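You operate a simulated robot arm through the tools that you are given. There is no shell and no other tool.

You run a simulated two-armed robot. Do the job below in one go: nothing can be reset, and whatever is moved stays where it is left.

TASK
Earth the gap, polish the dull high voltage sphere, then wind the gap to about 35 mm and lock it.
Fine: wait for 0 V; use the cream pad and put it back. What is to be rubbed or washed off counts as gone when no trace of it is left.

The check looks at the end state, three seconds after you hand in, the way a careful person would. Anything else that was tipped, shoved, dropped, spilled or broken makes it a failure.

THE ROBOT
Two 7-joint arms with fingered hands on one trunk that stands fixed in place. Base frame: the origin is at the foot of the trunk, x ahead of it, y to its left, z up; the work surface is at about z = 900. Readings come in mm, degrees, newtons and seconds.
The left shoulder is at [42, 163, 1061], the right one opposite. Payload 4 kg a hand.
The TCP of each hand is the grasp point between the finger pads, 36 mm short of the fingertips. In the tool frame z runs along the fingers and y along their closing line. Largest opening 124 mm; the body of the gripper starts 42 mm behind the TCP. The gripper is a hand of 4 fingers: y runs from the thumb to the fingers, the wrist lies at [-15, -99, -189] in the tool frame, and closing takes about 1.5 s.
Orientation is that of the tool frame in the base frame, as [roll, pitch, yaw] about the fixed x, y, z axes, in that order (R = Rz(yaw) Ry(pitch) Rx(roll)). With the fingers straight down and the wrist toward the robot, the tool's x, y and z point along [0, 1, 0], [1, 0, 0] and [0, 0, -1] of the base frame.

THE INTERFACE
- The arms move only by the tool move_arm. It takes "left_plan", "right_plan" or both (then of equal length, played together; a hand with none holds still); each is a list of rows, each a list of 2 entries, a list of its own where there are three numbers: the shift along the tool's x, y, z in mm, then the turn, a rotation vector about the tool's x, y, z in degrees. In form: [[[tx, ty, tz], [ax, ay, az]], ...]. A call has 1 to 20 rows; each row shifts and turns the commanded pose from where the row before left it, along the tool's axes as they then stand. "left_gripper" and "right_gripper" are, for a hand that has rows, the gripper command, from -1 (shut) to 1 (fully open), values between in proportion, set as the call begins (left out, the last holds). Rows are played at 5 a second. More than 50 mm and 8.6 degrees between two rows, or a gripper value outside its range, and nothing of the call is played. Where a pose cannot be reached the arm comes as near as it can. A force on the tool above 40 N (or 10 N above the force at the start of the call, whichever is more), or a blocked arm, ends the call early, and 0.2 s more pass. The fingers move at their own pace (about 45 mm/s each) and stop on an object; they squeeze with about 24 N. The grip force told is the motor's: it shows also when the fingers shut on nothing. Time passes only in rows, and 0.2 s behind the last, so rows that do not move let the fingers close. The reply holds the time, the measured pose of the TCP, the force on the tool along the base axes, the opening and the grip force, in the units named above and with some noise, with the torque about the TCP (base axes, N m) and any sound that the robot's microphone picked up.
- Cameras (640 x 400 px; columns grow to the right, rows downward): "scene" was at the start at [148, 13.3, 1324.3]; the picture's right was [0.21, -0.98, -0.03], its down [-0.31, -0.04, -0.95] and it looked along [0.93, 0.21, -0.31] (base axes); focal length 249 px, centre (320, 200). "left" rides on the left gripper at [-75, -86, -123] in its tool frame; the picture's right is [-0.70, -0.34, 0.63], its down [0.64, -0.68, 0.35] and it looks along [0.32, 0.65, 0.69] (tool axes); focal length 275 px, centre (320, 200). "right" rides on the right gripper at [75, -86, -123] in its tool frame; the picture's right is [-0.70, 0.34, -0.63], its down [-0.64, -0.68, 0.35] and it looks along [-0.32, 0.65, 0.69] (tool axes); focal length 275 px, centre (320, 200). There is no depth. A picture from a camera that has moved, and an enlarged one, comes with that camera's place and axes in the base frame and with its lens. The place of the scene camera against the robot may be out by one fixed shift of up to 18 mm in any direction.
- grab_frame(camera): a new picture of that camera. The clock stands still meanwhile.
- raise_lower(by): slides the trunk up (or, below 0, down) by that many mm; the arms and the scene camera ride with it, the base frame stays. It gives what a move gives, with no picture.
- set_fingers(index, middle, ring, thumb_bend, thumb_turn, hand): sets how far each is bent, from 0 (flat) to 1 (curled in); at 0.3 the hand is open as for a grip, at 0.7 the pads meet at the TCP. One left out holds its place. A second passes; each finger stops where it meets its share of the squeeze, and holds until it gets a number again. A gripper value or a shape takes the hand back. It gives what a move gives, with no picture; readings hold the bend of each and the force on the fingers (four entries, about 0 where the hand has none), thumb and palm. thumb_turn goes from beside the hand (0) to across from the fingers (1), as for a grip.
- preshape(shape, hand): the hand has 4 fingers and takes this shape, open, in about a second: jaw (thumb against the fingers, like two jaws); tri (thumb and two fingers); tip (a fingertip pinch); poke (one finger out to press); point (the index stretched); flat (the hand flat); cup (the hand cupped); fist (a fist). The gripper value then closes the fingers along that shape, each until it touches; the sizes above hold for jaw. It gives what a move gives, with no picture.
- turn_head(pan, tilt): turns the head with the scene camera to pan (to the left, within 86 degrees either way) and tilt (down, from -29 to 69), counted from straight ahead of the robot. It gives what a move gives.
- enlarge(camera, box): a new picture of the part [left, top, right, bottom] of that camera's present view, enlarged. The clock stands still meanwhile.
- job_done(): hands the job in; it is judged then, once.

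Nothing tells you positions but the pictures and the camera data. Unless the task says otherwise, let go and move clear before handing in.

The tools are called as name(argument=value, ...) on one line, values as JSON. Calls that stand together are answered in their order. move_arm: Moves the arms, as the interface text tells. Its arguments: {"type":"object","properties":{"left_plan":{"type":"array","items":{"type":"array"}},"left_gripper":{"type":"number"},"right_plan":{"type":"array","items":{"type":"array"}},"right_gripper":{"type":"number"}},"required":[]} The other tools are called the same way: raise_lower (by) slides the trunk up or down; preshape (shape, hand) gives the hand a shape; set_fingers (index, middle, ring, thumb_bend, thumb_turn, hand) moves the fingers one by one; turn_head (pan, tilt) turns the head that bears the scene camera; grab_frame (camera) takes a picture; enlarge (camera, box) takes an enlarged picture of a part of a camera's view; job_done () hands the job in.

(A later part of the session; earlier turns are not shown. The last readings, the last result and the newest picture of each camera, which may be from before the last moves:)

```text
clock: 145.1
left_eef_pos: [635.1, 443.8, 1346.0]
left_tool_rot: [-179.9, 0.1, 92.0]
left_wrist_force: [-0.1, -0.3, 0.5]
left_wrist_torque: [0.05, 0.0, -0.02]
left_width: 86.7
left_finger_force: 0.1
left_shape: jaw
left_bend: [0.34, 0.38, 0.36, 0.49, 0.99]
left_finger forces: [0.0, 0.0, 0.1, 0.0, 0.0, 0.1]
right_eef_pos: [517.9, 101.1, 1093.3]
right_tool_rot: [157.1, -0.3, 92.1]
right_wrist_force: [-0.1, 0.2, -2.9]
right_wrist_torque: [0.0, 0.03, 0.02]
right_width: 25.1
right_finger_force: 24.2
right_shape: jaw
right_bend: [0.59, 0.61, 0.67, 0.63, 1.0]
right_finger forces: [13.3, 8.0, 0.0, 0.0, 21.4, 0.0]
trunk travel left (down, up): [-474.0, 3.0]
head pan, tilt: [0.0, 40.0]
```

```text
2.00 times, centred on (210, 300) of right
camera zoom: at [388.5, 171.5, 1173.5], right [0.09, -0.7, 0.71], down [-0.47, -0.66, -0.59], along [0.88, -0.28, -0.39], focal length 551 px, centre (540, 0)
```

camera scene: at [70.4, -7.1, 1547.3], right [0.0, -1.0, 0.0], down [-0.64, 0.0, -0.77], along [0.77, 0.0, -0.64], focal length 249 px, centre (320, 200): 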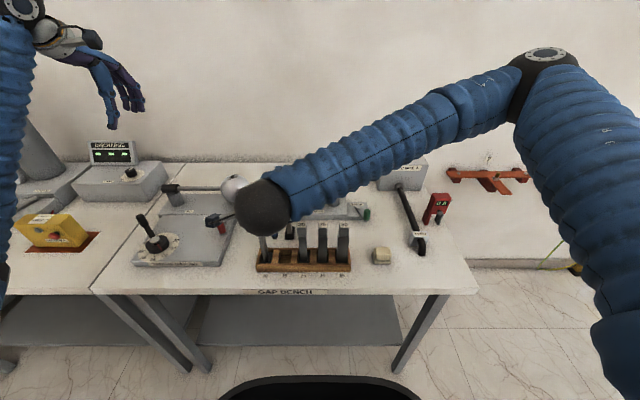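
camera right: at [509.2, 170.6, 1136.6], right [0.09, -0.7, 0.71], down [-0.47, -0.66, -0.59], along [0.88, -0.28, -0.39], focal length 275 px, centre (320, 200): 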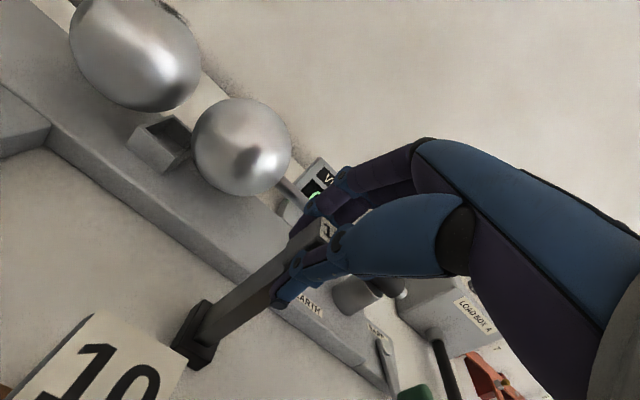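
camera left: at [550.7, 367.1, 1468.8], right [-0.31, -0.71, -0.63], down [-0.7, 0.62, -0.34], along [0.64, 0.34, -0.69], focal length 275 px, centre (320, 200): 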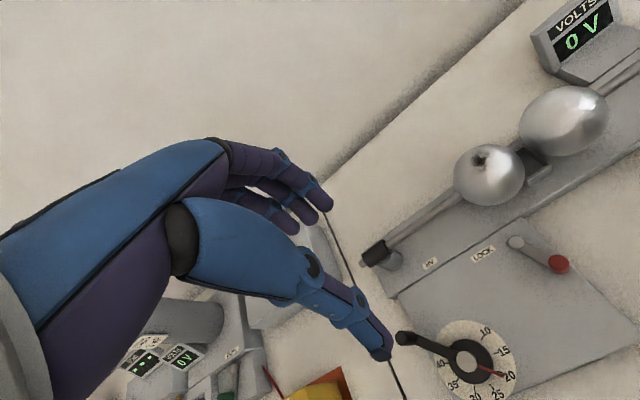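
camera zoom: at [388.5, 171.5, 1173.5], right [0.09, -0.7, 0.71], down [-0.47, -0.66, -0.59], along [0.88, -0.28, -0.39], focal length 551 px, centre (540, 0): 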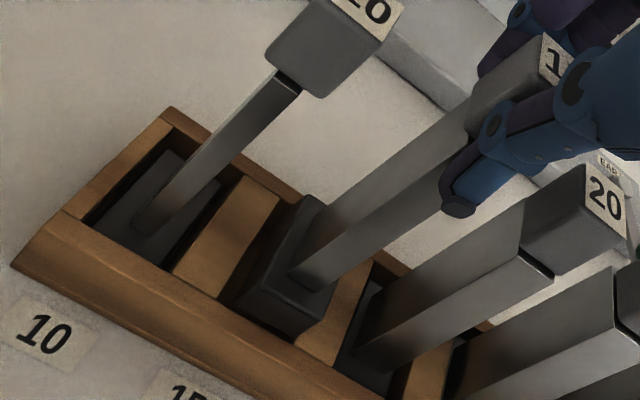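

move_arm(right_plan=[[[0, -2, 4.6], [0, 0, 0]], [[0, -2, 4.6], [0, 0, 0]], [[0, 0, 0], [0, 0, 0]]])

enlarge(camera="right", box=[100, 200, 320, 400])

```text
clock: 145.9
left_eef_pos: [633.2, 444.2, 1346.1]
left_tool_rot: [-180.0, 0.0, 91.9]
left_wrist_force: [-0.2, 0.4, 0.3]
left_wrist_torque: [-0.01, 0.0, -0.02]
left_width: 87.3
left_finger_force: 0.0
left_shape: jaw
left_bend: [0.34, 0.38, 0.36, 0.49, 0.99]
left_finger forces: [0.0, 0.0, 0.0, 0.0, 0.0, 0.0]
right_eef_pos: [517.4, 100.8, 1085.1]
right_tool_rot: [156.8, -0.4, 91.9]
right_wrist_force: [4.5, 0.8, 36.4]
right_wrist_torque: [0.05, -0.4, -0.07]
right_width: 22.1
right_finger_force: 24.1
right_shape: jaw
right_bend: [0.56, 0.58, 0.67, 0.66, 1.0]
right_finger forces: [17.6, 12.1, 0.0, 0.0, 25.7, 0.0]
trunk travel left (down, up): [-474.0, 3.0]
head pan, tilt: [0.0, 40.0]
```

```text
2.00 times, centred on (210, 300) of right
camera zoom: at [387.4, 171.5, 1165.3], right [0.08, -0.7, 0.71], down [-0.47, -0.66, -0.59], along [0.88, -0.28, -0.38], focal length 551 px, centre (540, 0)
```

zoom: 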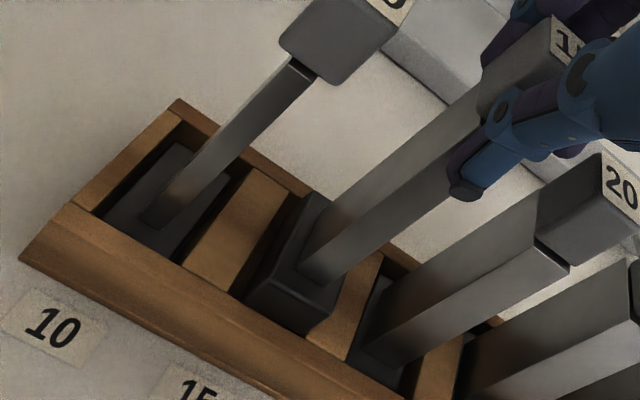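

The front edge of the foot landed on the front rail. I'll lift a little, shift forward a few millimetres and check again.

move_arm(right_plan=[[[0, 2, -4.6], [0, 0, 0]], [[0, 5, -11], [0, 0, 0]], [[0, 3.2, 1.4], [0, 0, 0]], [[0, 0, 0], [0, 0, 0]]])

enlarge(camera="right", box=[100, 200, 320, 400])

enlarge(camera="right", box=[170, 260, 290, 380])

```text
clock: 146.9
left_eef_pos: [635.1, 443.6, 1344.3]
left_tool_rot: [-179.9, 0.0, 92.0]
left_wrist_force: [-0.6, -0.1, 1.1]
left_wrist_torque: [0.0, -0.02, 0.0]
left_width: 87.0
left_finger_force: 0.0
left_shape: jaw
left_bend: [0.34, 0.38, 0.36, 0.49, 0.99]
left_finger forces: [0.1, 0.1, 0.1, 0.0, 0.0, 0.0]
right_eef_pos: [521.1, 101.9, 1098.5]
right_tool_rot: [157.1, -0.4, 92.1]
right_wrist_force: [0.0, 1.1, -3.8]
right_wrist_torque: [-0.03, 0.04, 0.02]
right_width: 23.1
right_finger_force: 24.1
right_shape: jaw
right_bend: [0.58, 0.6, 0.67, 0.64, 1.0]
right_finger forces: [14.2, 9.1, 0.0, 0.1, 23.2, 0.1]
trunk travel left (down, up): [-474.0, 3.0]
head pan, tilt: [0.0, 40.0]
```

```text
2.00 times, centred on (210, 300) of right
camera zoom: at [391.9, 171.5, 1179.8], right [0.09, -0.7, 0.71], down [-0.47, -0.66, -0.59], along [0.88, -0.28, -0.39], focal length 551 px, centre (540, 0)
```

zoom: 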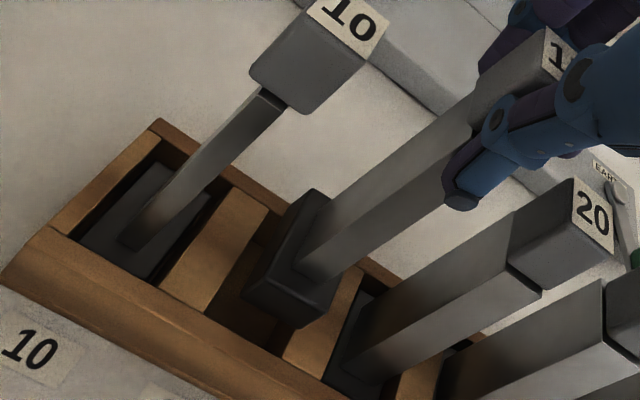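

```text
3.33 times, centred on (230, 320) of right
camera zoom: at [391.9, 171.5, 1179.8], right [0.09, -0.7, 0.71], down [-0.47, -0.66, -0.59], along [0.88, -0.28, -0.39], focal length 918 px, centre (620, -200)
```

zoom: 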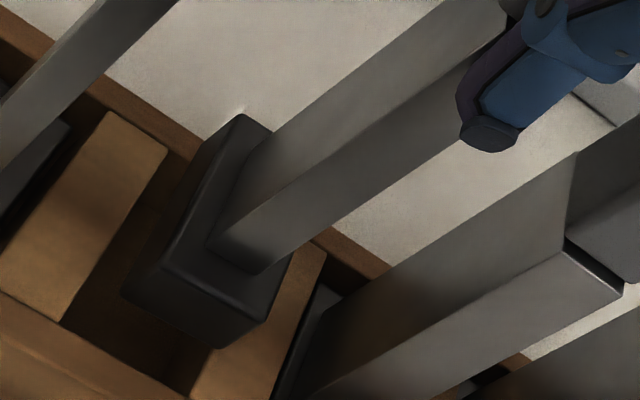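

move_arm(right_plan=[[[0, -2.7, 6.4], [0, 0, 0]], [[0, -2, 4.6], [0, 0, 0]], [[0, 0, 0], [0, 0, 0]]])

move_arm(right_plan=[[[0, -1.2, 2.8], [0, 0, 0]], [[0, 0, 0], [0, 0, 0]]])

enlarge(camera="right", box=[170, 260, 290, 380])

```text
clock: 147.7
left_eef_pos: [632.6, 443.9, 1345.6]
left_tool_rot: [-179.8, 0.0, 92.0]
left_wrist_force: [0.9, 0.3, -1.0]
left_wrist_torque: [-0.02, -0.01, 0.0]
left_width: 87.2
left_finger_force: 0.1
left_shape: jaw
left_bend: [0.34, 0.38, 0.36, 0.49, 0.99]
left_finger forces: [0.1, 0.0, 0.0, 0.0, 0.1, 0.1]
right_eef_pos: [521.4, 100.5, 1088.4]
right_tool_rot: [156.9, -0.4, 91.9]
right_wrist_force: [0.5, 0.2, -0.6]
right_wrist_torque: [0.04, 0.04, 0.0]
right_width: 23.3
right_finger_force: 23.5
right_shape: jaw
right_bend: [0.58, 0.6, 0.67, 0.64, 1.0]
right_finger forces: [14.1, 9.1, 0.2, 0.1, 23.6, 0.0]
trunk travel left (down, up): [-474.0, 3.0]
head pan, tilt: [0.0, 40.0]
```

```text
clock: 148.3
left_eef_pos: [632.2, 444.9, 1346.6]
left_tool_rot: [-180.0, 0.0, 92.0]
left_wrist_force: [0.0, -0.2, -0.4]
left_wrist_torque: [-0.02, 0.02, 0.04]
left_width: 86.9
left_finger_force: 0.0
left_shape: jaw
left_bend: [0.34, 0.38, 0.36, 0.49, 0.99]
left_finger forces: [0.1, 0.0, 0.0, 0.1, 0.1, 0.1]
right_eef_pos: [520.8, 101.4, 1088.0]
right_tool_rot: [156.8, -0.5, 92.1]
right_wrist_force: [-4.7, 1.3, 19.8]
right_wrist_torque: [0.05, -0.15, -0.02]
right_width: 23.5
right_finger_force: 23.4
right_shape: jaw
right_bend: [0.58, 0.6, 0.67, 0.64, 1.0]
right_finger forces: [14.1, 9.7, 0.1, 0.0, 27.9, 0.0]
trunk travel left (down, up): [-474.0, 3.0]
head pan, tilt: [0.0, 40.0]
```

```text
3.33 times, centred on (230, 320) of right
camera zoom: at [390.4, 171.5, 1166.9], right [0.09, -0.7, 0.71], down [-0.47, -0.66, -0.59], along [0.88, -0.28, -0.38], focal length 918 px, centre (620, -200)
```

zoom: 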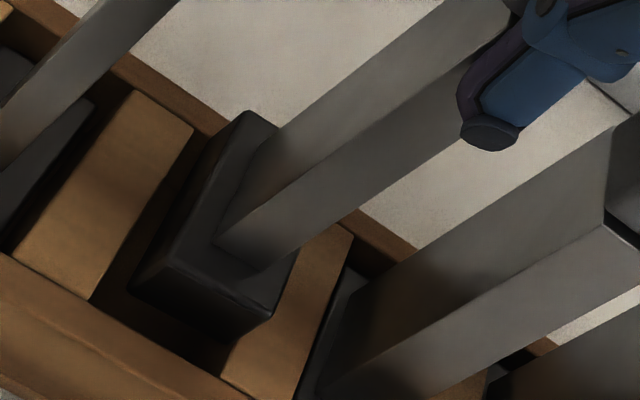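

Now the back edge touched; the window lies between, so I'll lift slightly, shift back ~1.8 mm and try again.

move_arm(right_plan=[[[0, 2.7, -6.4], [0, 0, 0]], [[0, -1.7, -0.7], [0, 0, 0]], [[0, -1.2, 2.8], [0, 0, 0]], [[0, 0, 0], [0, 0, 0]]])

move_arm(right_plan=[[[0, -1.2, 2.8], [0, 0, 0]], [[0, -1.2, 2.8], [0, 0, 0]], [[0, 0, 0], [0, 0, 0]]])

```text
clock: 149.3
left_eef_pos: [634.4, 443.1, 1344.8]
left_tool_rot: [-179.9, -0.1, 92.0]
left_wrist_force: [-0.1, -1.0, -0.1]
left_wrist_torque: [0.0, 0.04, -0.01]
left_width: 87.2
left_finger_force: 0.2
left_shape: jaw
left_bend: [0.34, 0.38, 0.36, 0.49, 0.99]
left_finger forces: [0.0, 0.0, 0.0, 0.1, 0.0, 0.1]
right_eef_pos: [518.5, 101.0, 1087.8]
right_tool_rot: [157.0, -0.4, 92.0]
right_wrist_force: [-0.8, 0.4, -3.2]
right_wrist_torque: [-0.02, 0.03, -0.01]
right_width: 23.5
right_finger_force: 24.0
right_shape: jaw
right_bend: [0.58, 0.6, 0.67, 0.64, 1.0]
right_finger forces: [14.2, 9.0, 0.1, 0.0, 23.3, 0.1]
trunk travel left (down, up): [-474.0, 3.0]
head pan, tilt: [0.0, 40.0]
```

```text
clock: 150.1
left_eef_pos: [634.6, 443.8, 1345.7]
left_tool_rot: [-179.9, 0.0, 92.0]
left_wrist_force: [1.0, -0.4, 0.4]
left_wrist_torque: [0.01, 0.0, -0.01]
left_width: 86.9
left_finger_force: 0.2
left_shape: jaw
left_bend: [0.34, 0.38, 0.36, 0.49, 0.99]
left_finger forces: [0.0, 0.1, 0.1, 0.0, 0.0, 0.0]
right_eef_pos: [519.4, 101.0, 1083.3]
right_tool_rot: [157.0, -0.4, 91.9]
right_wrist_force: [0.3, -0.5, -3.0]
right_wrist_torque: [0.03, 0.02, 0.0]
right_width: 23.1
right_finger_force: 24.0
right_shape: jaw
right_bend: [0.58, 0.6, 0.67, 0.64, 1.0]
right_finger forces: [14.1, 9.1, 0.1, 0.0, 23.3, 0.0]
trunk travel left (down, up): [-474.0, 3.0]
head pan, tilt: [0.0, 40.0]
```

It's entering the slot now. Continuing down in small steps.

move_arm(right_plan=[[[0, -1.6, 3.7], [0, 0, 0]], [[0, -1.6, 3.7], [0, 0, 0]], [[0, 0, 0], [0, 0, 0]]])

move_arm(right_plan=[[[0, -1.6, 3.7], [0, 0, 0]], [[0, -1.6, 3.7], [0, 0, 0]], [[0, 0, 0], [0, 0, 0]]])

enlarge(camera="right", box=[100, 200, 320, 400])

```text
clock: 150.9
left_eef_pos: [634.0, 443.7, 1345.5]
left_tool_rot: [-179.8, 0.0, 92.0]
left_wrist_force: [0.6, 0.6, 1.0]
left_wrist_torque: [0.01, 0.0, -0.01]
left_width: 86.9
left_finger_force: 0.0
left_shape: jaw
left_bend: [0.34, 0.38, 0.36, 0.49, 0.99]
left_finger forces: [0.0, 0.0, 0.0, 0.1, 0.0, 0.1]
right_eef_pos: [518.3, 100.6, 1074.3]
right_tool_rot: [157.1, -0.3, 92.1]
right_wrist_force: [-0.3, 0.5, -2.6]
right_wrist_torque: [0.03, 0.06, -0.01]
right_width: 23.3
right_finger_force: 24.1
right_shape: jaw
right_bend: [0.58, 0.6, 0.67, 0.64, 1.0]
right_finger forces: [14.2, 9.0, 0.1, 0.0, 23.4, 0.0]
trunk travel left (down, up): [-474.0, 3.0]
head pan, tilt: [0.0, 40.0]
```

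```text
clock: 151.7
left_eef_pos: [634.3, 444.8, 1345.3]
left_tool_rot: [-180.0, 0.0, 92.0]
left_wrist_force: [-0.1, -0.1, -0.1]
left_wrist_torque: [-0.02, 0.0, -0.03]
left_width: 87.0
left_finger_force: 0.1
left_shape: jaw
left_bend: [0.34, 0.38, 0.36, 0.49, 0.99]
left_finger forces: [0.0, 0.0, 0.0, 0.0, 0.0, 0.1]
right_eef_pos: [519.0, 102.1, 1066.6]
right_tool_rot: [157.0, -0.3, 91.9]
right_wrist_force: [0.6, 0.2, -3.3]
right_wrist_torque: [0.01, 0.03, 0.01]
right_width: 23.4
right_finger_force: 23.8
right_shape: jaw
right_bend: [0.58, 0.6, 0.67, 0.64, 1.0]
right_finger forces: [14.3, 9.0, 0.0, 0.0, 23.3, 0.0]
trunk travel left (down, up): [-474.0, 3.0]
head pan, tilt: [0.0, 40.0]
```

```text
2.00 times, centred on (210, 300) of right
camera zoom: at [389.1, 171.4, 1146.9], right [0.09, -0.7, 0.71], down [-0.47, -0.66, -0.59], along [0.88, -0.28, -0.39], focal length 551 px, centre (540, 0)
```

zoom: 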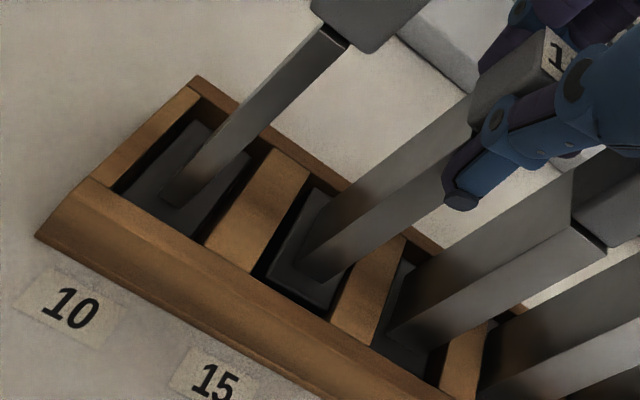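

move_arm(right_plan=[[[0, -1.6, 3.7], [0, 0, 0]], [[0, -0.8, 1.8], [0, 0, 0]], [[0, 0, 0], [0, 0, 0]]])

move_arm(right_plan=[[[0, -0.8, 1.8], [0, 0, 0]], [[0, 0, 0], [0, 0, 0]]])

move_arm(right_plan=[[[0, -0.8, 1.8], [0, 0, 0]], [[0, 0, 0], [0, 0, 0]]])

```text
clock: 152.5
left_eef_pos: [633.4, 443.4, 1344.3]
left_tool_rot: [-179.8, 0.0, 92.0]
left_wrist_force: [0.3, 0.2, -0.8]
left_wrist_torque: [0.02, 0.0, 0.0]
left_width: 87.1
left_finger_force: 0.0
left_shape: jaw
left_bend: [0.34, 0.38, 0.36, 0.49, 0.99]
left_finger forces: [0.1, 0.1, 0.0, 0.0, 0.0, 0.0]
right_eef_pos: [518.4, 100.9, 1061.9]
right_tool_rot: [156.9, -0.3, 91.9]
right_wrist_force: [0.7, 0.0, 3.4]
right_wrist_torque: [0.01, 0.0, 0.01]
right_width: 23.4
right_finger_force: 24.3
right_shape: jaw
right_bend: [0.58, 0.6, 0.67, 0.64, 1.0]
right_finger forces: [14.8, 9.6, 0.0, 0.1, 23.7, 0.1]
trunk travel left (down, up): [-474.0, 3.0]
head pan, tilt: [0.0, 40.0]
```

```text
clock: 153.1
left_eef_pos: [633.6, 443.1, 1345.6]
left_tool_rot: [-179.9, -0.1, 92.0]
left_wrist_force: [0.9, -0.4, 0.8]
left_wrist_torque: [0.0, 0.0, -0.02]
left_width: 87.0
left_finger_force: 0.0
left_shape: jaw
left_bend: [0.34, 0.38, 0.36, 0.49, 0.99]
left_finger forces: [0.0, 0.0, 0.0, 0.0, 0.0, 0.0]
right_eef_pos: [518.4, 102.5, 1059.6]
right_tool_rot: [156.9, -0.5, 92.0]
right_wrist_force: [3.0, 0.0, 18.3]
right_wrist_torque: [0.05, -0.17, -0.03]
right_width: 23.0
right_finger_force: 23.9
right_shape: jaw
right_bend: [0.58, 0.6, 0.67, 0.64, 1.0]
right_finger forces: [16.5, 10.6, 0.0, 0.0, 24.4, 0.0]
trunk travel left (down, up): [-474.0, 3.0]
head pan, tilt: [0.0, 40.0]
```

```text
clock: 153.7
left_eef_pos: [633.0, 443.9, 1345.6]
left_tool_rot: [180.0, 0.0, 92.0]
left_wrist_force: [0.3, -0.3, -0.1]
left_wrist_torque: [-0.01, 0.01, 0.01]
left_width: 87.3
left_finger_force: 0.1
left_shape: jaw
left_bend: [0.34, 0.38, 0.36, 0.49, 0.99]
left_finger forces: [0.0, 0.0, 0.0, 0.0, 0.1, 0.1]
right_eef_pos: [518.4, 102.4, 1058.3]
right_tool_rot: [156.9, -0.5, 92.1]
right_wrist_force: [4.8, 0.5, 30.7]
right_wrist_torque: [0.06, -0.39, -0.06]
right_width: 22.4
right_finger_force: 24.0
right_shape: jaw
right_bend: [0.56, 0.59, 0.67, 0.65, 1.0]
right_finger forces: [17.3, 11.9, 0.0, 0.0, 24.5, 0.0]
trunk travel left (down, up): [-474.0, 3.0]
head pan, tilt: [0.0, 40.0]
```

move_arm(right_plan=[[[0, 1.2, -2.8], [0, 0, 0]], [[0, 0, 0], [0, 0, 0]]])

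move_arm(right_plan=[[[0, 0, 0], [0, 0, 0]], [[0, 0, 0], [0, 0, 0]], [[0, 0, 0], [0, 0, 0]], [[0, 0, 0], [0, 0, 0]], [[0, 0, 0], [0, 0, 0]]], right_gripper=0.6)

grab_frame(camera="right")

```text
clock: 154.3
left_eef_pos: [633.6, 444.8, 1345.6]
left_tool_rot: [180.0, 0.0, 92.0]
left_wrist_force: [0.4, -0.3, 0.3]
left_wrist_torque: [0.01, 0.02, 0.0]
left_width: 86.9
left_finger_force: 0.0
left_shape: jaw
left_bend: [0.34, 0.38, 0.36, 0.49, 0.99]
left_finger forces: [0.0, 0.1, 0.0, 0.0, 0.0, 0.0]
right_eef_pos: [517.2, 101.1, 1059.8]
right_tool_rot: [157.0, -0.4, 92.0]
right_wrist_force: [2.0, 0.1, 13.4]
right_wrist_torque: [0.02, -0.2, 0.0]
right_width: 22.1
right_finger_force: 24.2
right_shape: jaw
right_bend: [0.56, 0.59, 0.67, 0.65, 1.0]
right_finger forces: [15.5, 10.1, 0.0, 0.1, 23.5, 0.1]
trunk travel left (down, up): [-474.0, 3.0]
head pan, tilt: [0.0, 40.0]
```

```text
clock: 155.5
left_eef_pos: [633.8, 444.0, 1345.3]
left_tool_rot: [-179.9, -0.1, 92.0]
left_wrist_force: [-0.1, 0.0, -0.7]
left_wrist_torque: [0.0, 0.0, 0.02]
left_width: 87.3
left_finger_force: 0.0
left_shape: jaw
left_bend: [0.34, 0.38, 0.36, 0.49, 0.99]
left_finger forces: [0.0, 0.0, 0.0, 0.0, 0.0, 0.0]
right_eef_pos: [517.4, 100.1, 1059.8]
right_tool_rot: [156.9, -0.4, 91.9]
right_wrist_force: [-0.5, 0.2, 0.2]
right_wrist_torque: [-0.01, 0.0, 0.0]
right_width: 99.0
right_finger_force: 0.2
right_shape: jaw
right_bend: [0.32, 0.35, 0.34, 0.0, 0.98]
right_finger forces: [0.1, 0.1, 0.0, 0.1, 0.0, 0.0]
trunk travel left (down, up): [-474.0, 3.0]
head pan, tilt: [0.0, 40.0]
```

```text
taken
camera right: at [388.6, 171.5, 1140.4], right [0.09, -0.7, 0.71], down [-0.47, -0.66, -0.59], along [0.88, -0.28, -0.39], focal length 275 px, centre (320, 200)
```

right: 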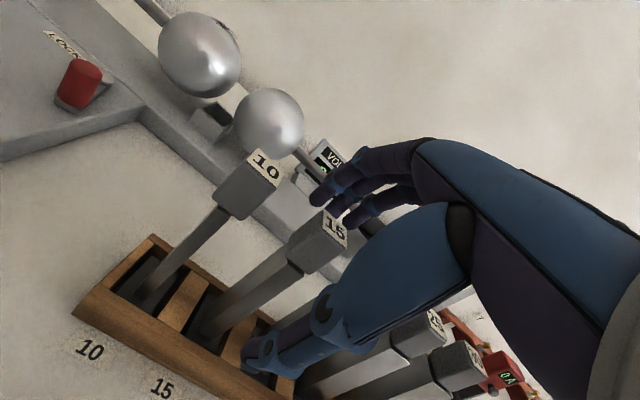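

The "15" block stands in its slot again. I withdraw the right hand straight up and check the whole bench.

move_arm(right_plan=[[[0, 4, -9.2], [0, 0, 0]], [[0, 8, -18.4], [0, 0, 0]], [[0, 11.7, -27.6], [0, 0, 0]], [[0, 15.6, -36.8], [0, 0, 0]], [[0, 15.6, -36.8], [0, 0, 0]], [[0, 15.6, -36.8], [0, 0, 0]], [[0, 0, 0], [0, 0, 0]]])

move_arm(right_plan=[[[-40, 0, -10], [0, 0, 0]], [[-40, 0, -10], [0, 0, 0]], [[-40, 0, -10], [0, 0, 0]], [[-40, 0, -10], [0, 0, 0]], [[-40, 0, -10], [7.7, 0, 0]], [[-40, 0, -10], [7.7, 0, 0]], [[-40, 0, 0], [7.7, 0, 0]], [[0, 0, 0], [0, 0, 0]]])

grab_frame(camera="scene")

enlarge(camera="scene", box=[230, 190, 360, 290])

```text
clock: 157.1
left_eef_pos: [635.5, 445.1, 1345.1]
left_tool_rot: [-179.9, 0.0, 92.1]
left_wrist_force: [1.1, 0.8, -0.1]
left_wrist_torque: [0.03, 0.01, -0.03]
left_width: 87.1
left_finger_force: 0.0
left_shape: jaw
left_bend: [0.34, 0.38, 0.36, 0.49, 0.99]
left_finger forces: [0.0, 0.1, 0.0, 0.0, 0.1, 0.1]
right_eef_pos: [519.4, 100.9, 1239.5]
right_tool_rot: [157.0, -0.4, 91.9]
right_wrist_force: [0.3, 0.1, 0.4]
right_wrist_torque: [0.0, -0.02, 0.0]
right_width: 99.2
right_finger_force: 0.0
right_shape: jaw
right_bend: [0.32, 0.35, 0.34, 0.0, 0.98]
right_finger forces: [0.2, 0.0, 0.0, 0.0, 0.0, 0.1]
trunk travel left (down, up): [-474.0, 3.0]
head pan, tilt: [0.0, 40.0]
```

```text
clock: 158.9
left_eef_pos: [635.3, 446.0, 1345.0]
left_tool_rot: [-179.8, 0.1, 91.9]
left_wrist_force: [0.7, 0.8, 0.8]
left_wrist_torque: [-0.03, 0.01, -0.01]
left_width: 87.3
left_finger_force: 0.0
left_shape: jaw
left_bend: [0.34, 0.38, 0.36, 0.49, 0.99]
left_finger forces: [0.0, 0.0, 0.0, 0.0, 0.0, 0.0]
right_eef_pos: [505.8, -180.3, 1295.8]
right_tool_rot: [-179.8, -0.3, 91.9]
right_wrist_force: [0.3, 0.6, -0.6]
right_wrist_torque: [0.0, 0.01, -0.01]
right_width: 98.9
right_finger_force: 0.0
right_shape: jaw
right_bend: [0.32, 0.35, 0.34, 0.0, 0.98]
right_finger forces: [0.1, 0.0, 0.0, 0.1, 0.0, 0.0]
trunk travel left (down, up): [-474.0, 3.0]
head pan, tilt: [0.0, 40.0]
```

```text
taken
camera scene: at [70.5, -5.6, 1547.2], right [0.0, -1.0, 0.0], down [-0.64, 0.0, -0.77], along [0.77, 0.0, -0.64], focal length 249 px, centre (320, 200)
```

scene: 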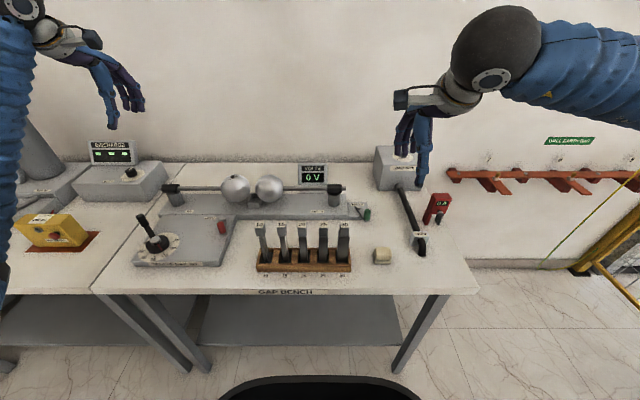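

```text
4.00 times, centred on (295, 240) of scene
camera zoom: at [70.5, -5.6, 1547.2], right [0.0, -1.0, 0.0], down [-0.64, 0.0, -0.77], along [0.77, 0.0, -0.64], focal length 996 px, centre (420, 40)
```

zoom: 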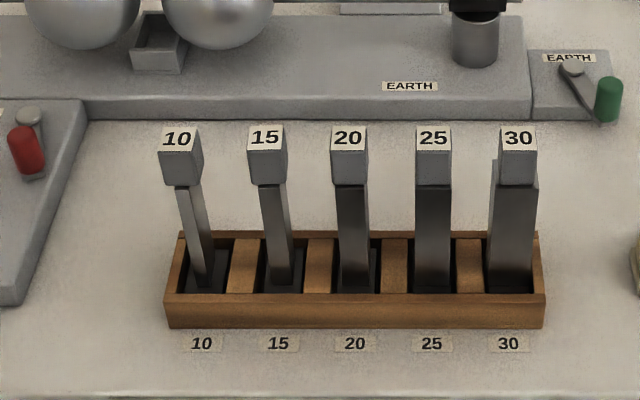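

All five gauge blocks are back in order and nothing else moved. Now the polishing: the right hand can reach both the pad and the sphere. Let me look at the fingertip-pinch shape for picking up the low pad.

preshape(hand="right", shape="tip")

enlarge(camera="scene", box=[370, 80, 460, 200])

grab_frame(camera="right")

```text
clock: 159.8
left_eef_pos: [633.0, 444.2, 1345.1]
left_tool_rot: [-179.9, -0.1, 91.9]
left_wrist_force: [0.6, 0.4, 0.3]
left_wrist_torque: [-0.04, 0.03, -0.01]
left_width: 87.3
left_finger_force: 0.0
left_shape: jaw
left_bend: [0.34, 0.38, 0.36, 0.49, 0.99]
left_finger forces: [0.0, 0.1, 0.0, 0.0, 0.0, 0.0]
right_eef_pos: [506.4, -179.2, 1294.4]
right_tool_rot: [-179.9, -0.5, 92.1]
right_wrist_force: [-0.3, 0.7, 0.0]
right_wrist_torque: [0.01, 0.02, 0.01]
right_width: 124.0
right_finger_force: 0.1
right_shape: tip
right_bend: [0.31, 0.98, 0.99, 0.3, 0.98]
right_finger forces: [0.1, 0.0, 0.0, 0.0, 0.1, 0.0]
trunk travel left (down, up): [-474.0, 3.0]
head pan, tilt: [0.0, 40.0]
```

```text
3.33 times, centred on (415, 140) of scene
camera zoom: at [70.5, -7.3, 1547.2], right [0.0, -1.0, 0.0], down [-0.64, 0.0, -0.77], along [0.77, 0.0, -0.64], focal length 830 px, centre (3, 400)
```

zoom: 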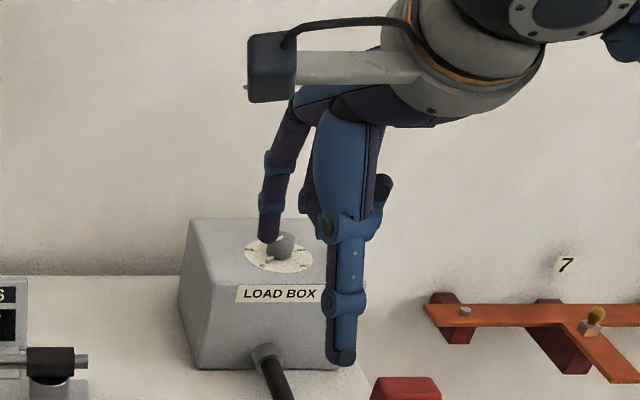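

```text
taken
camera right: at [418.4, -109.3, 1418.5], right [0.36, -0.69, 0.63], down [-0.66, -0.67, -0.35], along [0.66, -0.29, -0.7], focal length 275 px, centre (320, 200)
```

right: 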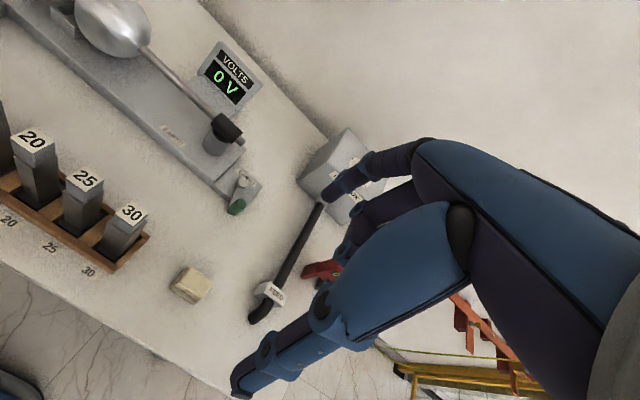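

preshape(hand="right", shape="jaw")

move_arm(right_plan=[[[0, 22, 35], [0, 0, 2]], [[0, 22, 40], [0, 0, 0]], [[0, 0, 45], [0, 0, 0]], [[0, 0, 45], [0, 0, 0]], [[0, 0, 0], [0, 0, 0]]])

grab_frame(camera="right")

grab_frame(camera="scene")

```text
clock: 160.7
left_eef_pos: [635.1, 443.5, 1345.9]
left_tool_rot: [-179.9, 0.0, 92.0]
left_wrist_force: [0.1, 0.0, -0.7]
left_wrist_torque: [0.0, -0.04, -0.01]
left_width: 87.1
left_finger_force: 0.1
left_shape: jaw
left_bend: [0.34, 0.38, 0.36, 0.49, 0.99]
left_finger forces: [0.1, 0.0, 0.0, 0.0, 0.0, 0.1]
right_eef_pos: [506.4, -181.5, 1295.9]
right_tool_rot: [-179.9, -0.3, 92.0]
right_wrist_force: [0.0, 0.4, -0.3]
right_wrist_torque: [0.02, -0.02, 0.03]
right_width: 123.9
right_finger_force: 0.0
right_shape: jaw
right_bend: [0.3, 0.3, 0.3, 0.3, 0.98]
right_finger forces: [0.0, 0.0, 0.1, 0.1, 0.0, 0.0]
trunk travel left (down, up): [-474.0, 3.0]
head pan, tilt: [0.0, 40.0]
```

```text
clock: 161.9
left_eef_pos: [633.3, 443.8, 1345.7]
left_tool_rot: [-179.8, 0.0, 92.0]
left_wrist_force: [0.3, 0.2, 0.3]
left_wrist_torque: [0.01, 0.01, -0.02]
left_width: 87.3
left_finger_force: 0.1
left_shape: jaw
left_bend: [0.34, 0.38, 0.36, 0.49, 0.99]
left_finger forces: [0.0, 0.0, 0.0, 0.0, 0.0, 0.1]
right_eef_pos: [547.6, -179.2, 1130.7]
right_tool_rot: [-179.9, -0.3, 90.1]
right_wrist_force: [0.0, 0.0, 0.0]
right_wrist_torque: [-0.02, -0.02, -0.03]
right_width: 123.8
right_finger_force: 0.0
right_shape: jaw
right_bend: [0.3, 0.3, 0.3, 0.3, 0.98]
right_finger forces: [0.1, 0.0, 0.0, 0.0, 0.1, 0.0]
trunk travel left (down, up): [-474.0, 3.0]
head pan, tilt: [0.0, 40.0]
```

```text
taken
camera right: at [462.1, -103.9, 1254.0], right [0.34, -0.7, 0.63], down [-0.68, -0.64, -0.35], along [0.65, -0.31, -0.69], focal length 275 px, centre (320, 200)
```

right: 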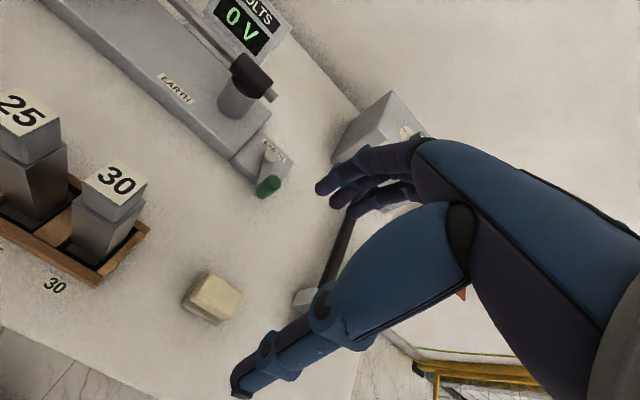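

```text
taken
camera scene: at [69.9, -6.6, 1547.3], right [0.0, -1.0, 0.0], down [-0.64, 0.0, -0.77], along [0.77, 0.0, -0.64], focal length 249 px, centre (320, 200)
```

scene: 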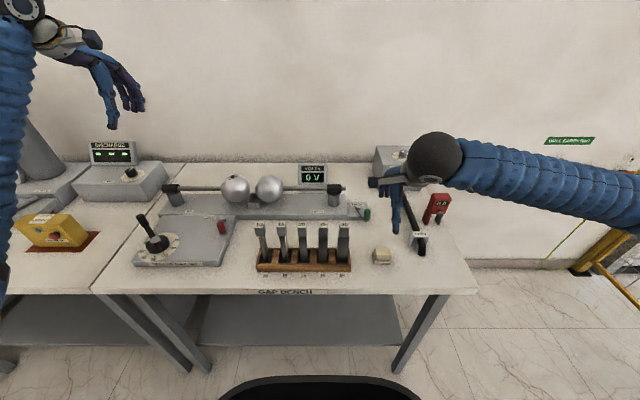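

enlarge(camera="right", box=[160, 250, 270, 345])

```text
4.21 times, centred on (215, 298) of right
camera zoom: at [462.1, -103.9, 1254.0], right [0.34, -0.7, 0.63], down [-0.68, -0.64, -0.35], along [0.65, -0.31, -0.69], focal length 1159 px, centre (762, -210)
```

zoom: 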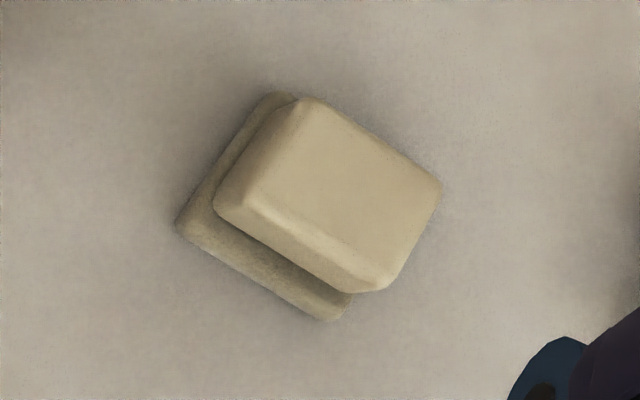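

move_arm(right_plan=[[[-2, -0.7, 36.4], [0, 0, 0]], [[-2, -0.7, 36.4], [0, 0, 0]], [[-2, -0.7, 36.4], [-6, 0, 0]], [[-2, 6, 36.4], [-6, 0, 0]], [[0, 0, 0], [0, 0, 0]], [[0, 0, 0], [0, 0, 0]]], right_gripper=-0.1)

grab_frame(camera="right")

enlarge(camera="scene", box=[340, 180, 440, 280])

```text
clock: 163.3
left_eef_pos: [633.9, 443.0, 1344.7]
left_tool_rot: [-180.0, 0.0, 92.0]
left_wrist_force: [0.8, -0.3, -0.2]
left_wrist_torque: [0.0, 0.04, -0.01]
left_width: 87.0
left_finger_force: 0.1
left_shape: jaw
left_bend: [0.34, 0.38, 0.36, 0.49, 0.99]
left_finger forces: [0.0, 0.1, 0.0, 0.0, 0.0, 0.0]
right_eef_pos: [555.8, -187.6, 984.1]
right_tool_rot: [168.1, -0.3, 89.9]
right_wrist_force: [-0.8, -0.1, 0.5]
right_wrist_torque: [0.01, 0.01, 0.01]
right_width: 55.8
right_finger_force: 0.0
right_shape: jaw
right_bend: [0.44, 0.48, 0.46, 0.57, 1.0]
right_finger forces: [0.0, 0.0, 0.0, 0.1, 0.1, 0.0]
trunk travel left (down, up): [-474.0, 3.0]
head pan, tilt: [0.0, 40.0]
```

```text
taken
camera right: at [446.9, -111.9, 1086.9], right [0.2, -0.7, 0.69], down [-0.6, -0.64, -0.48], along [0.78, -0.31, -0.55], focal length 275 px, centre (320, 200)
```

right: 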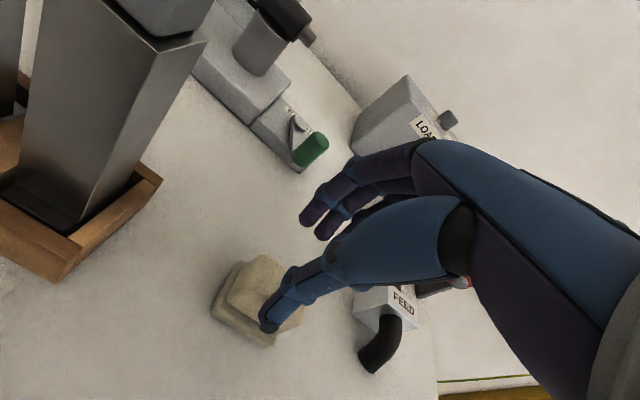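

```text
4.00 times, centred on (390, 230) of scene
camera zoom: at [70.4, -7.4, 1547.2], right [0.0, -1.0, 0.0], down [-0.64, 0.0, -0.77], along [0.77, 0.0, -0.64], focal length 996 px, centre (40, 80)
```

zoom: 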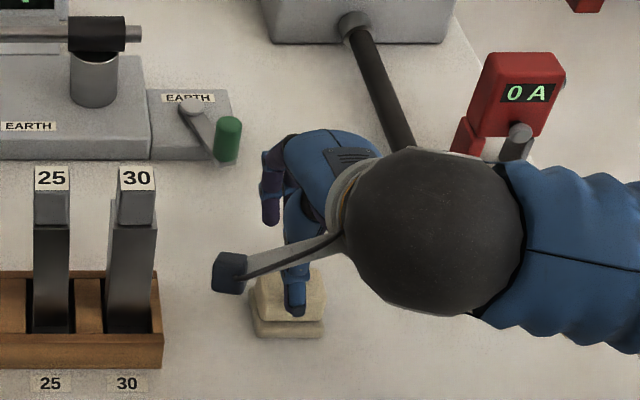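

move_arm(right_plan=[[[0, -10.8, -2.3], [0, 0, 0]], [[0, 0, 0], [0, 0, 0]], [[0, -2.9, 13.7], [0, 0, 0]], [[0, -2.9, 13.7], [0, 0, 0]], [[0, 0, 0], [0, 0, 0]]], right_gripper=0.5)

grab_frame(camera="right")

enlarge(camera="scene", box=[360, 210, 420, 280])

```text
clock: 164.2
left_eef_pos: [633.2, 444.6, 1345.0]
left_tool_rot: [-179.9, 0.2, 91.9]
left_wrist_force: [-0.1, 0.6, -0.2]
left_wrist_torque: [0.01, -0.01, -0.01]
left_width: 86.9
left_finger_force: 0.1
left_shape: jaw
left_bend: [0.34, 0.38, 0.36, 0.49, 0.99]
left_finger forces: [0.0, 0.1, 0.1, 0.0, 0.1, 0.0]
right_eef_pos: [529.4, -174.7, 945.7]
right_tool_rot: [169.8, -2.1, 90.1]
right_wrist_force: [0.1, 0.5, 21.9]
right_wrist_torque: [0.07, 1.2, 0.03]
right_width: 92.4
right_finger_force: 0.1
right_shape: jaw
right_bend: [0.33, 0.36, 0.35, 0.0, 0.98]
right_finger forces: [0.0, 0.0, 0.0, 0.0, 21.5, 0.0]
trunk travel left (down, up): [-474.0, 3.0]
head pan, tilt: [0.0, 40.0]
stopped in row 4 (right hand): the force on the tool passed its limit at 123 N (the readings are from after the stop); the commanded pose is now the measured one
```

```text
taken
camera right: at [423.9, -103.9, 1054.6], right [0.22, -0.72, 0.66], down [-0.61, -0.63, -0.48], along [0.76, -0.29, -0.58], focal length 275 px, centre (320, 200)
```

right: 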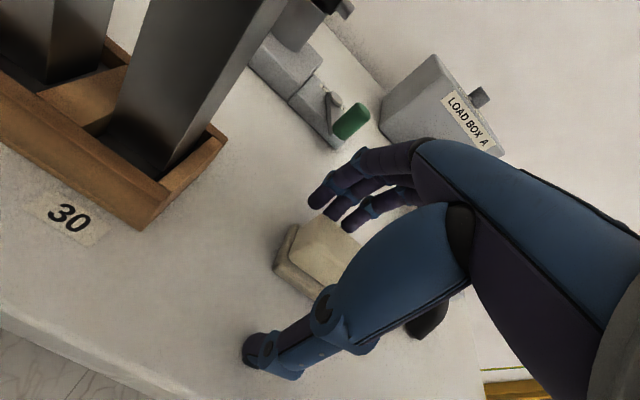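

```text
5.71 times, centred on (390, 245) of scene
camera zoom: at [69.5, -5.2, 1547.4], right [0.0, -1.0, 0.0], down [-0.64, 0.0, -0.77], along [0.77, 0.0, -0.64], focal length 1423 px, centre (-80, -57)
```

zoom: 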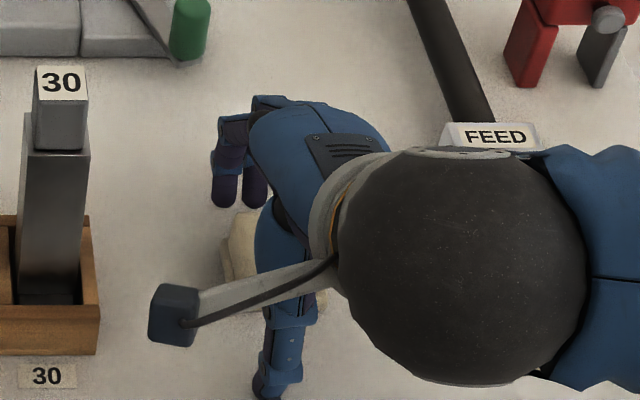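

The straight thumb touched the table. I'll lift off at once, check that nothing moved, and use a narrower opening with the thumb bent.

move_arm(right_plan=[[[0, 3.5, -20], [0, 0, 0]], [[0, 3.5, -20], [0, 0, 0]], [[0, 3.5, -20], [0, -2.1, 0]], [[0, 0, 0], [0, 0, 0]], [[0, 0, 0], [0, 0, 0]]], right_gripper=0.35)

grab_frame(camera="right")

enlarge(camera="scene", box=[340, 190, 440, 290])

```text
clock: 165.4
left_eef_pos: [634.1, 443.5, 1345.6]
left_tool_rot: [-179.8, 0.0, 92.0]
left_wrist_force: [0.4, 0.0, -0.4]
left_wrist_torque: [0.04, 0.01, 0.01]
left_width: 87.0
left_finger_force: 0.0
left_shape: jaw
left_bend: [0.34, 0.38, 0.36, 0.49, 0.99]
left_finger forces: [0.0, 0.0, 0.1, 0.1, 0.0, 0.0]
right_eef_pos: [531.2, -178.4, 1002.8]
right_tool_rot: [170.1, 0.0, 89.5]
right_wrist_force: [0.2, 0.0, -0.6]
right_wrist_torque: [0.03, 0.02, -0.01]
right_width: 84.1
right_finger_force: 0.1
right_shape: jaw
right_bend: [0.35, 0.39, 0.37, 0.51, 0.99]
right_finger forces: [0.0, 0.1, 0.0, 0.1, 0.0, 0.1]
trunk travel left (down, up): [-474.0, 3.0]
head pan, tilt: [0.0, 40.0]
```

```text
taken
camera right: at [425.1, -102.6, 1110.6], right [0.22, -0.7, 0.68], down [-0.62, -0.64, -0.46], along [0.76, -0.32, -0.57], focal length 275 px, centre (320, 200)
```

right: 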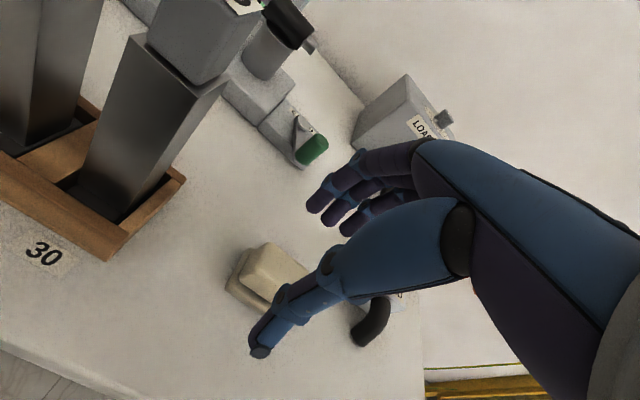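

```text
4.00 times, centred on (390, 240) of scene
camera zoom: at [70.6, -7.1, 1547.2], right [0.0, -1.0, 0.0], down [-0.64, 0.0, -0.77], along [0.77, 0.0, -0.64], focal length 996 px, centre (40, 40)
```

zoom: 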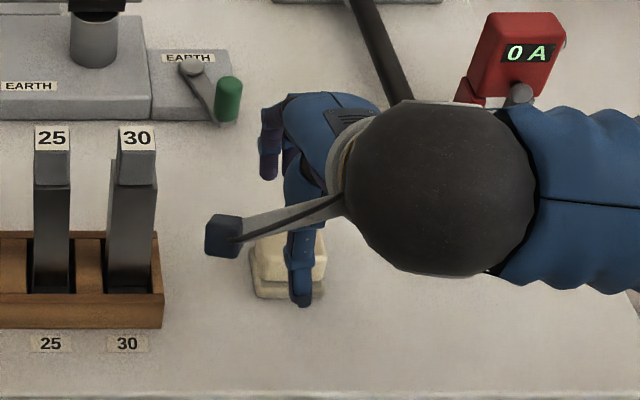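

move_arm(right_plan=[[[0, 0, 0], [5, 0, 0]], [[0, 0, 0], [4.9, 0, 0.5]], [[-8.6, 12, 10], [0, 0, 0]], [[0, 0, 0], [0, 0, 0]], [[0, 0, 0], [0, 0, 0]]], right_gripper=0.2)

grab_frame(camera="right")

enlarge(camera="right", box=[200, 180, 360, 340])

```text
clock: 166.6
left_eef_pos: [634.7, 443.4, 1345.7]
left_tool_rot: [-179.9, 0.0, 92.1]
left_wrist_force: [-0.1, -0.9, -1.0]
left_wrist_torque: [0.01, 0.02, 0.01]
left_width: 87.2
left_finger_force: 0.0
left_shape: jaw
left_bend: [0.34, 0.38, 0.36, 0.49, 0.99]
left_finger forces: [0.1, 0.0, 0.0, 0.0, 0.0, 0.0]
right_eef_pos: [542.4, -187.3, 993.8]
right_tool_rot: [-179.8, 0.0, 89.1]
right_wrist_force: [0.9, 0.5, 0.1]
right_wrist_torque: [0.02, -0.02, -0.02]
right_width: 74.6
right_finger_force: 0.1
right_shape: jaw
right_bend: [0.38, 0.42, 0.4, 0.53, 0.99]
right_finger forces: [0.1, 0.0, 0.1, 0.1, 0.0, 0.1]
trunk travel left (down, up): [-474.0, 3.0]
head pan, tilt: [0.0, 40.0]
```

```text
taken
camera right: at [457.2, -111.1, 1117.1], right [0.33, -0.7, 0.63], down [-0.69, -0.63, -0.35], along [0.64, -0.33, -0.69], focal length 275 px, centre (320, 200)
```

right: 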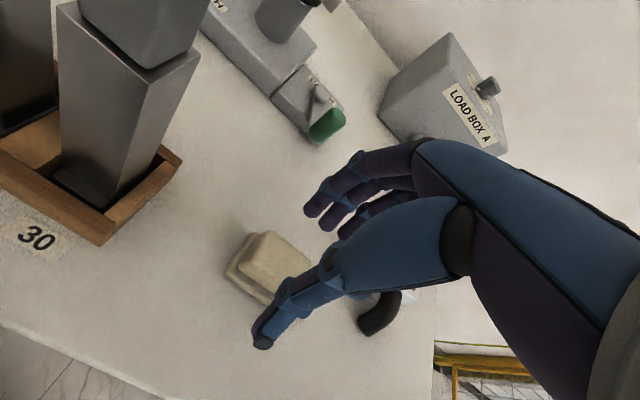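

```text
2.50 times, centred on (280, 260) of right
camera zoom: at [457.2, -111.1, 1117.1], right [0.33, -0.7, 0.63], down [-0.69, -0.63, -0.35], along [0.64, -0.33, -0.69], focal length 688 px, centre (420, 50)
```

zoom: 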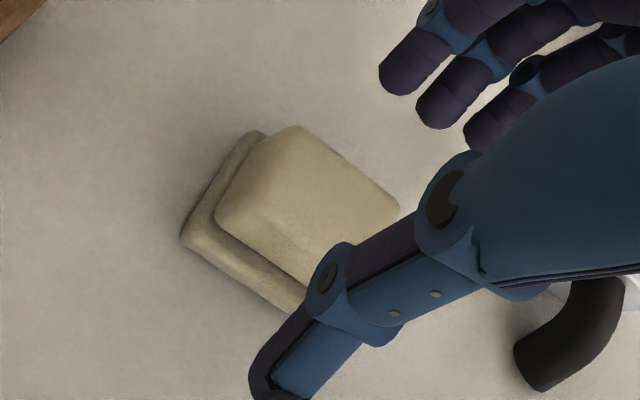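

enlarge(camera="scene", box=[350, 210, 430, 280])

```text
5.71 times, centred on (390, 245) of scene
camera zoom: at [70.4, -7.2, 1547.2], right [0.0, -1.0, 0.0], down [-0.64, 0.0, -0.77], along [0.77, 0.0, -0.64], focal length 1423 px, centre (-80, -57)
```

zoom: 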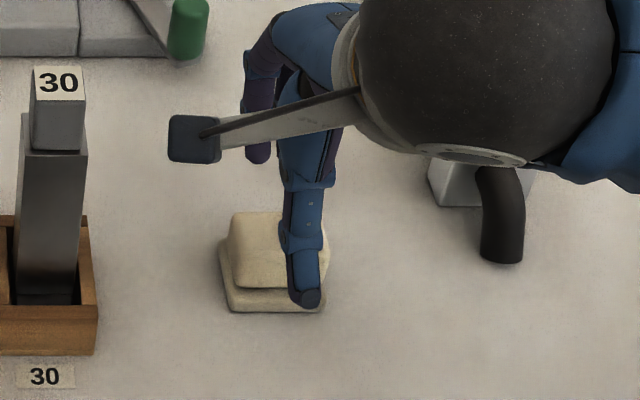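

I'll bring the left hand round so its camera gives a side view of the pad grasp.

move_arm(left_plan=[[[0, 0, 0], [0, 0, 8.3]], [[0, 0, 0], [0, 0, 8.3]], [[0, 0, 0], [0, 0, 8.3]], [[0, 0, 0], [0, 0, 8.3]], [[0, 0, 0], [0, 0, 8.3]], [[0, 0, 0], [0, 0, 8.3]], [[0, 0, 0], [0, 0, 8.3]], [[0, 0, 0], [0, 0, 8.3]], [[0, 0, 0], [0, 0, 8.3]], [[0, 0, 0], [0, 0, 8.3]], [[0, 0, 0], [0, 0, 8.3]], [[0, 40, 15], [0, 0, 0]], [[0, 40, 15], [0, 0, 0]], [[0, 40, 15], [0, 0, 0]], [[0, 40, 15], [0, 0, 0]], [[0, 40, 15], [0, 0, 0]], [[0, 40, 15], [0, 0, 0]], [[0, 20, 15], [0, 0, 0]], [[0, 0, 0], [0, 0, 0]]])

grab_frame(camera="left")

grab_frame(camera="scene")

```text
clock: 170.6
left_eef_pos: [636.4, 183.8, 1240.5]
left_tool_rot: [-180.0, 0.1, 0.7]
left_wrist_force: [-0.7, 0.3, -0.7]
left_wrist_torque: [0.02, -0.03, 0.01]
left_width: 87.0
left_finger_force: 0.0
left_shape: jaw
left_bend: [0.34, 0.38, 0.36, 0.49, 0.99]
left_finger forces: [0.1, 0.0, 0.0, 0.1, 0.0, 0.1]
right_eef_pos: [541.4, -187.7, 993.0]
right_tool_rot: [-179.9, 0.0, 89.1]
right_wrist_force: [0.1, -0.1, 0.3]
right_wrist_torque: [-0.01, 0.06, 0.0]
right_width: 74.7
right_finger_force: 0.1
right_shape: jaw
right_bend: [0.38, 0.42, 0.4, 0.53, 0.99]
right_finger forces: [0.0, 0.0, 0.1, 0.0, 0.1, 0.1]
trunk travel left (down, up): [-474.0, 3.0]
head pan, tilt: [0.0, 40.0]
```

```text
taken
camera left: at [560.6, 269.6, 1363.6], right [-0.7, 0.33, -0.63], down [0.64, 0.69, -0.35], along [0.32, -0.65, -0.69], focal length 275 px, centre (320, 200)
```

left: 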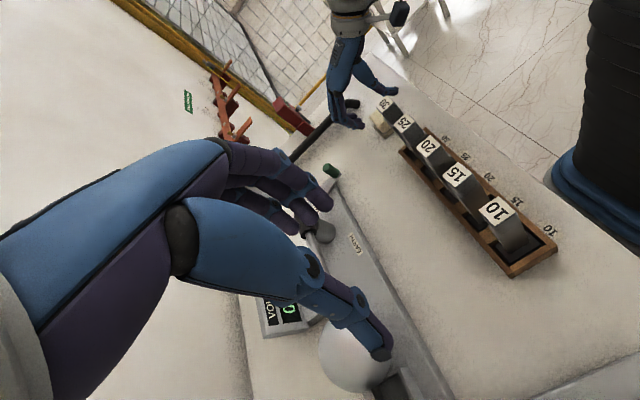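

```text
taken
camera scene: at [70.3, -7.0, 1547.2], right [0.0, -1.0, 0.0], down [-0.64, 0.0, -0.77], along [0.77, 0.0, -0.64], focal length 249 px, centre (320, 200)
```

scene: 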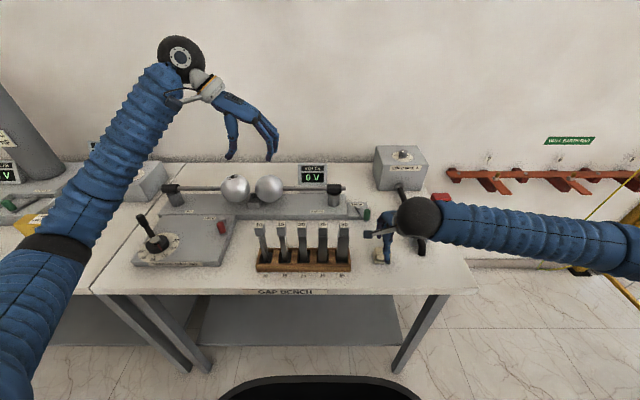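

enlarge(camera="left", box=[310, 20, 430, 150])

```text
3.08 times, centred on (370, 85) of left
camera zoom: at [560.6, 269.6, 1363.6], right [-0.7, 0.33, -0.63], down [0.64, 0.69, -0.35], along [0.32, -0.65, -0.69], focal length 847 px, centre (166, 554)
```

zoom: 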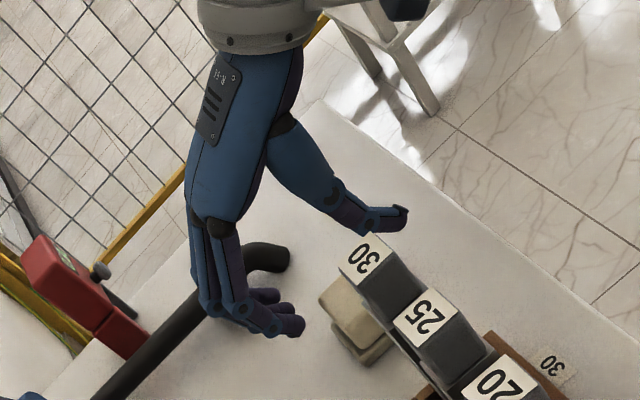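

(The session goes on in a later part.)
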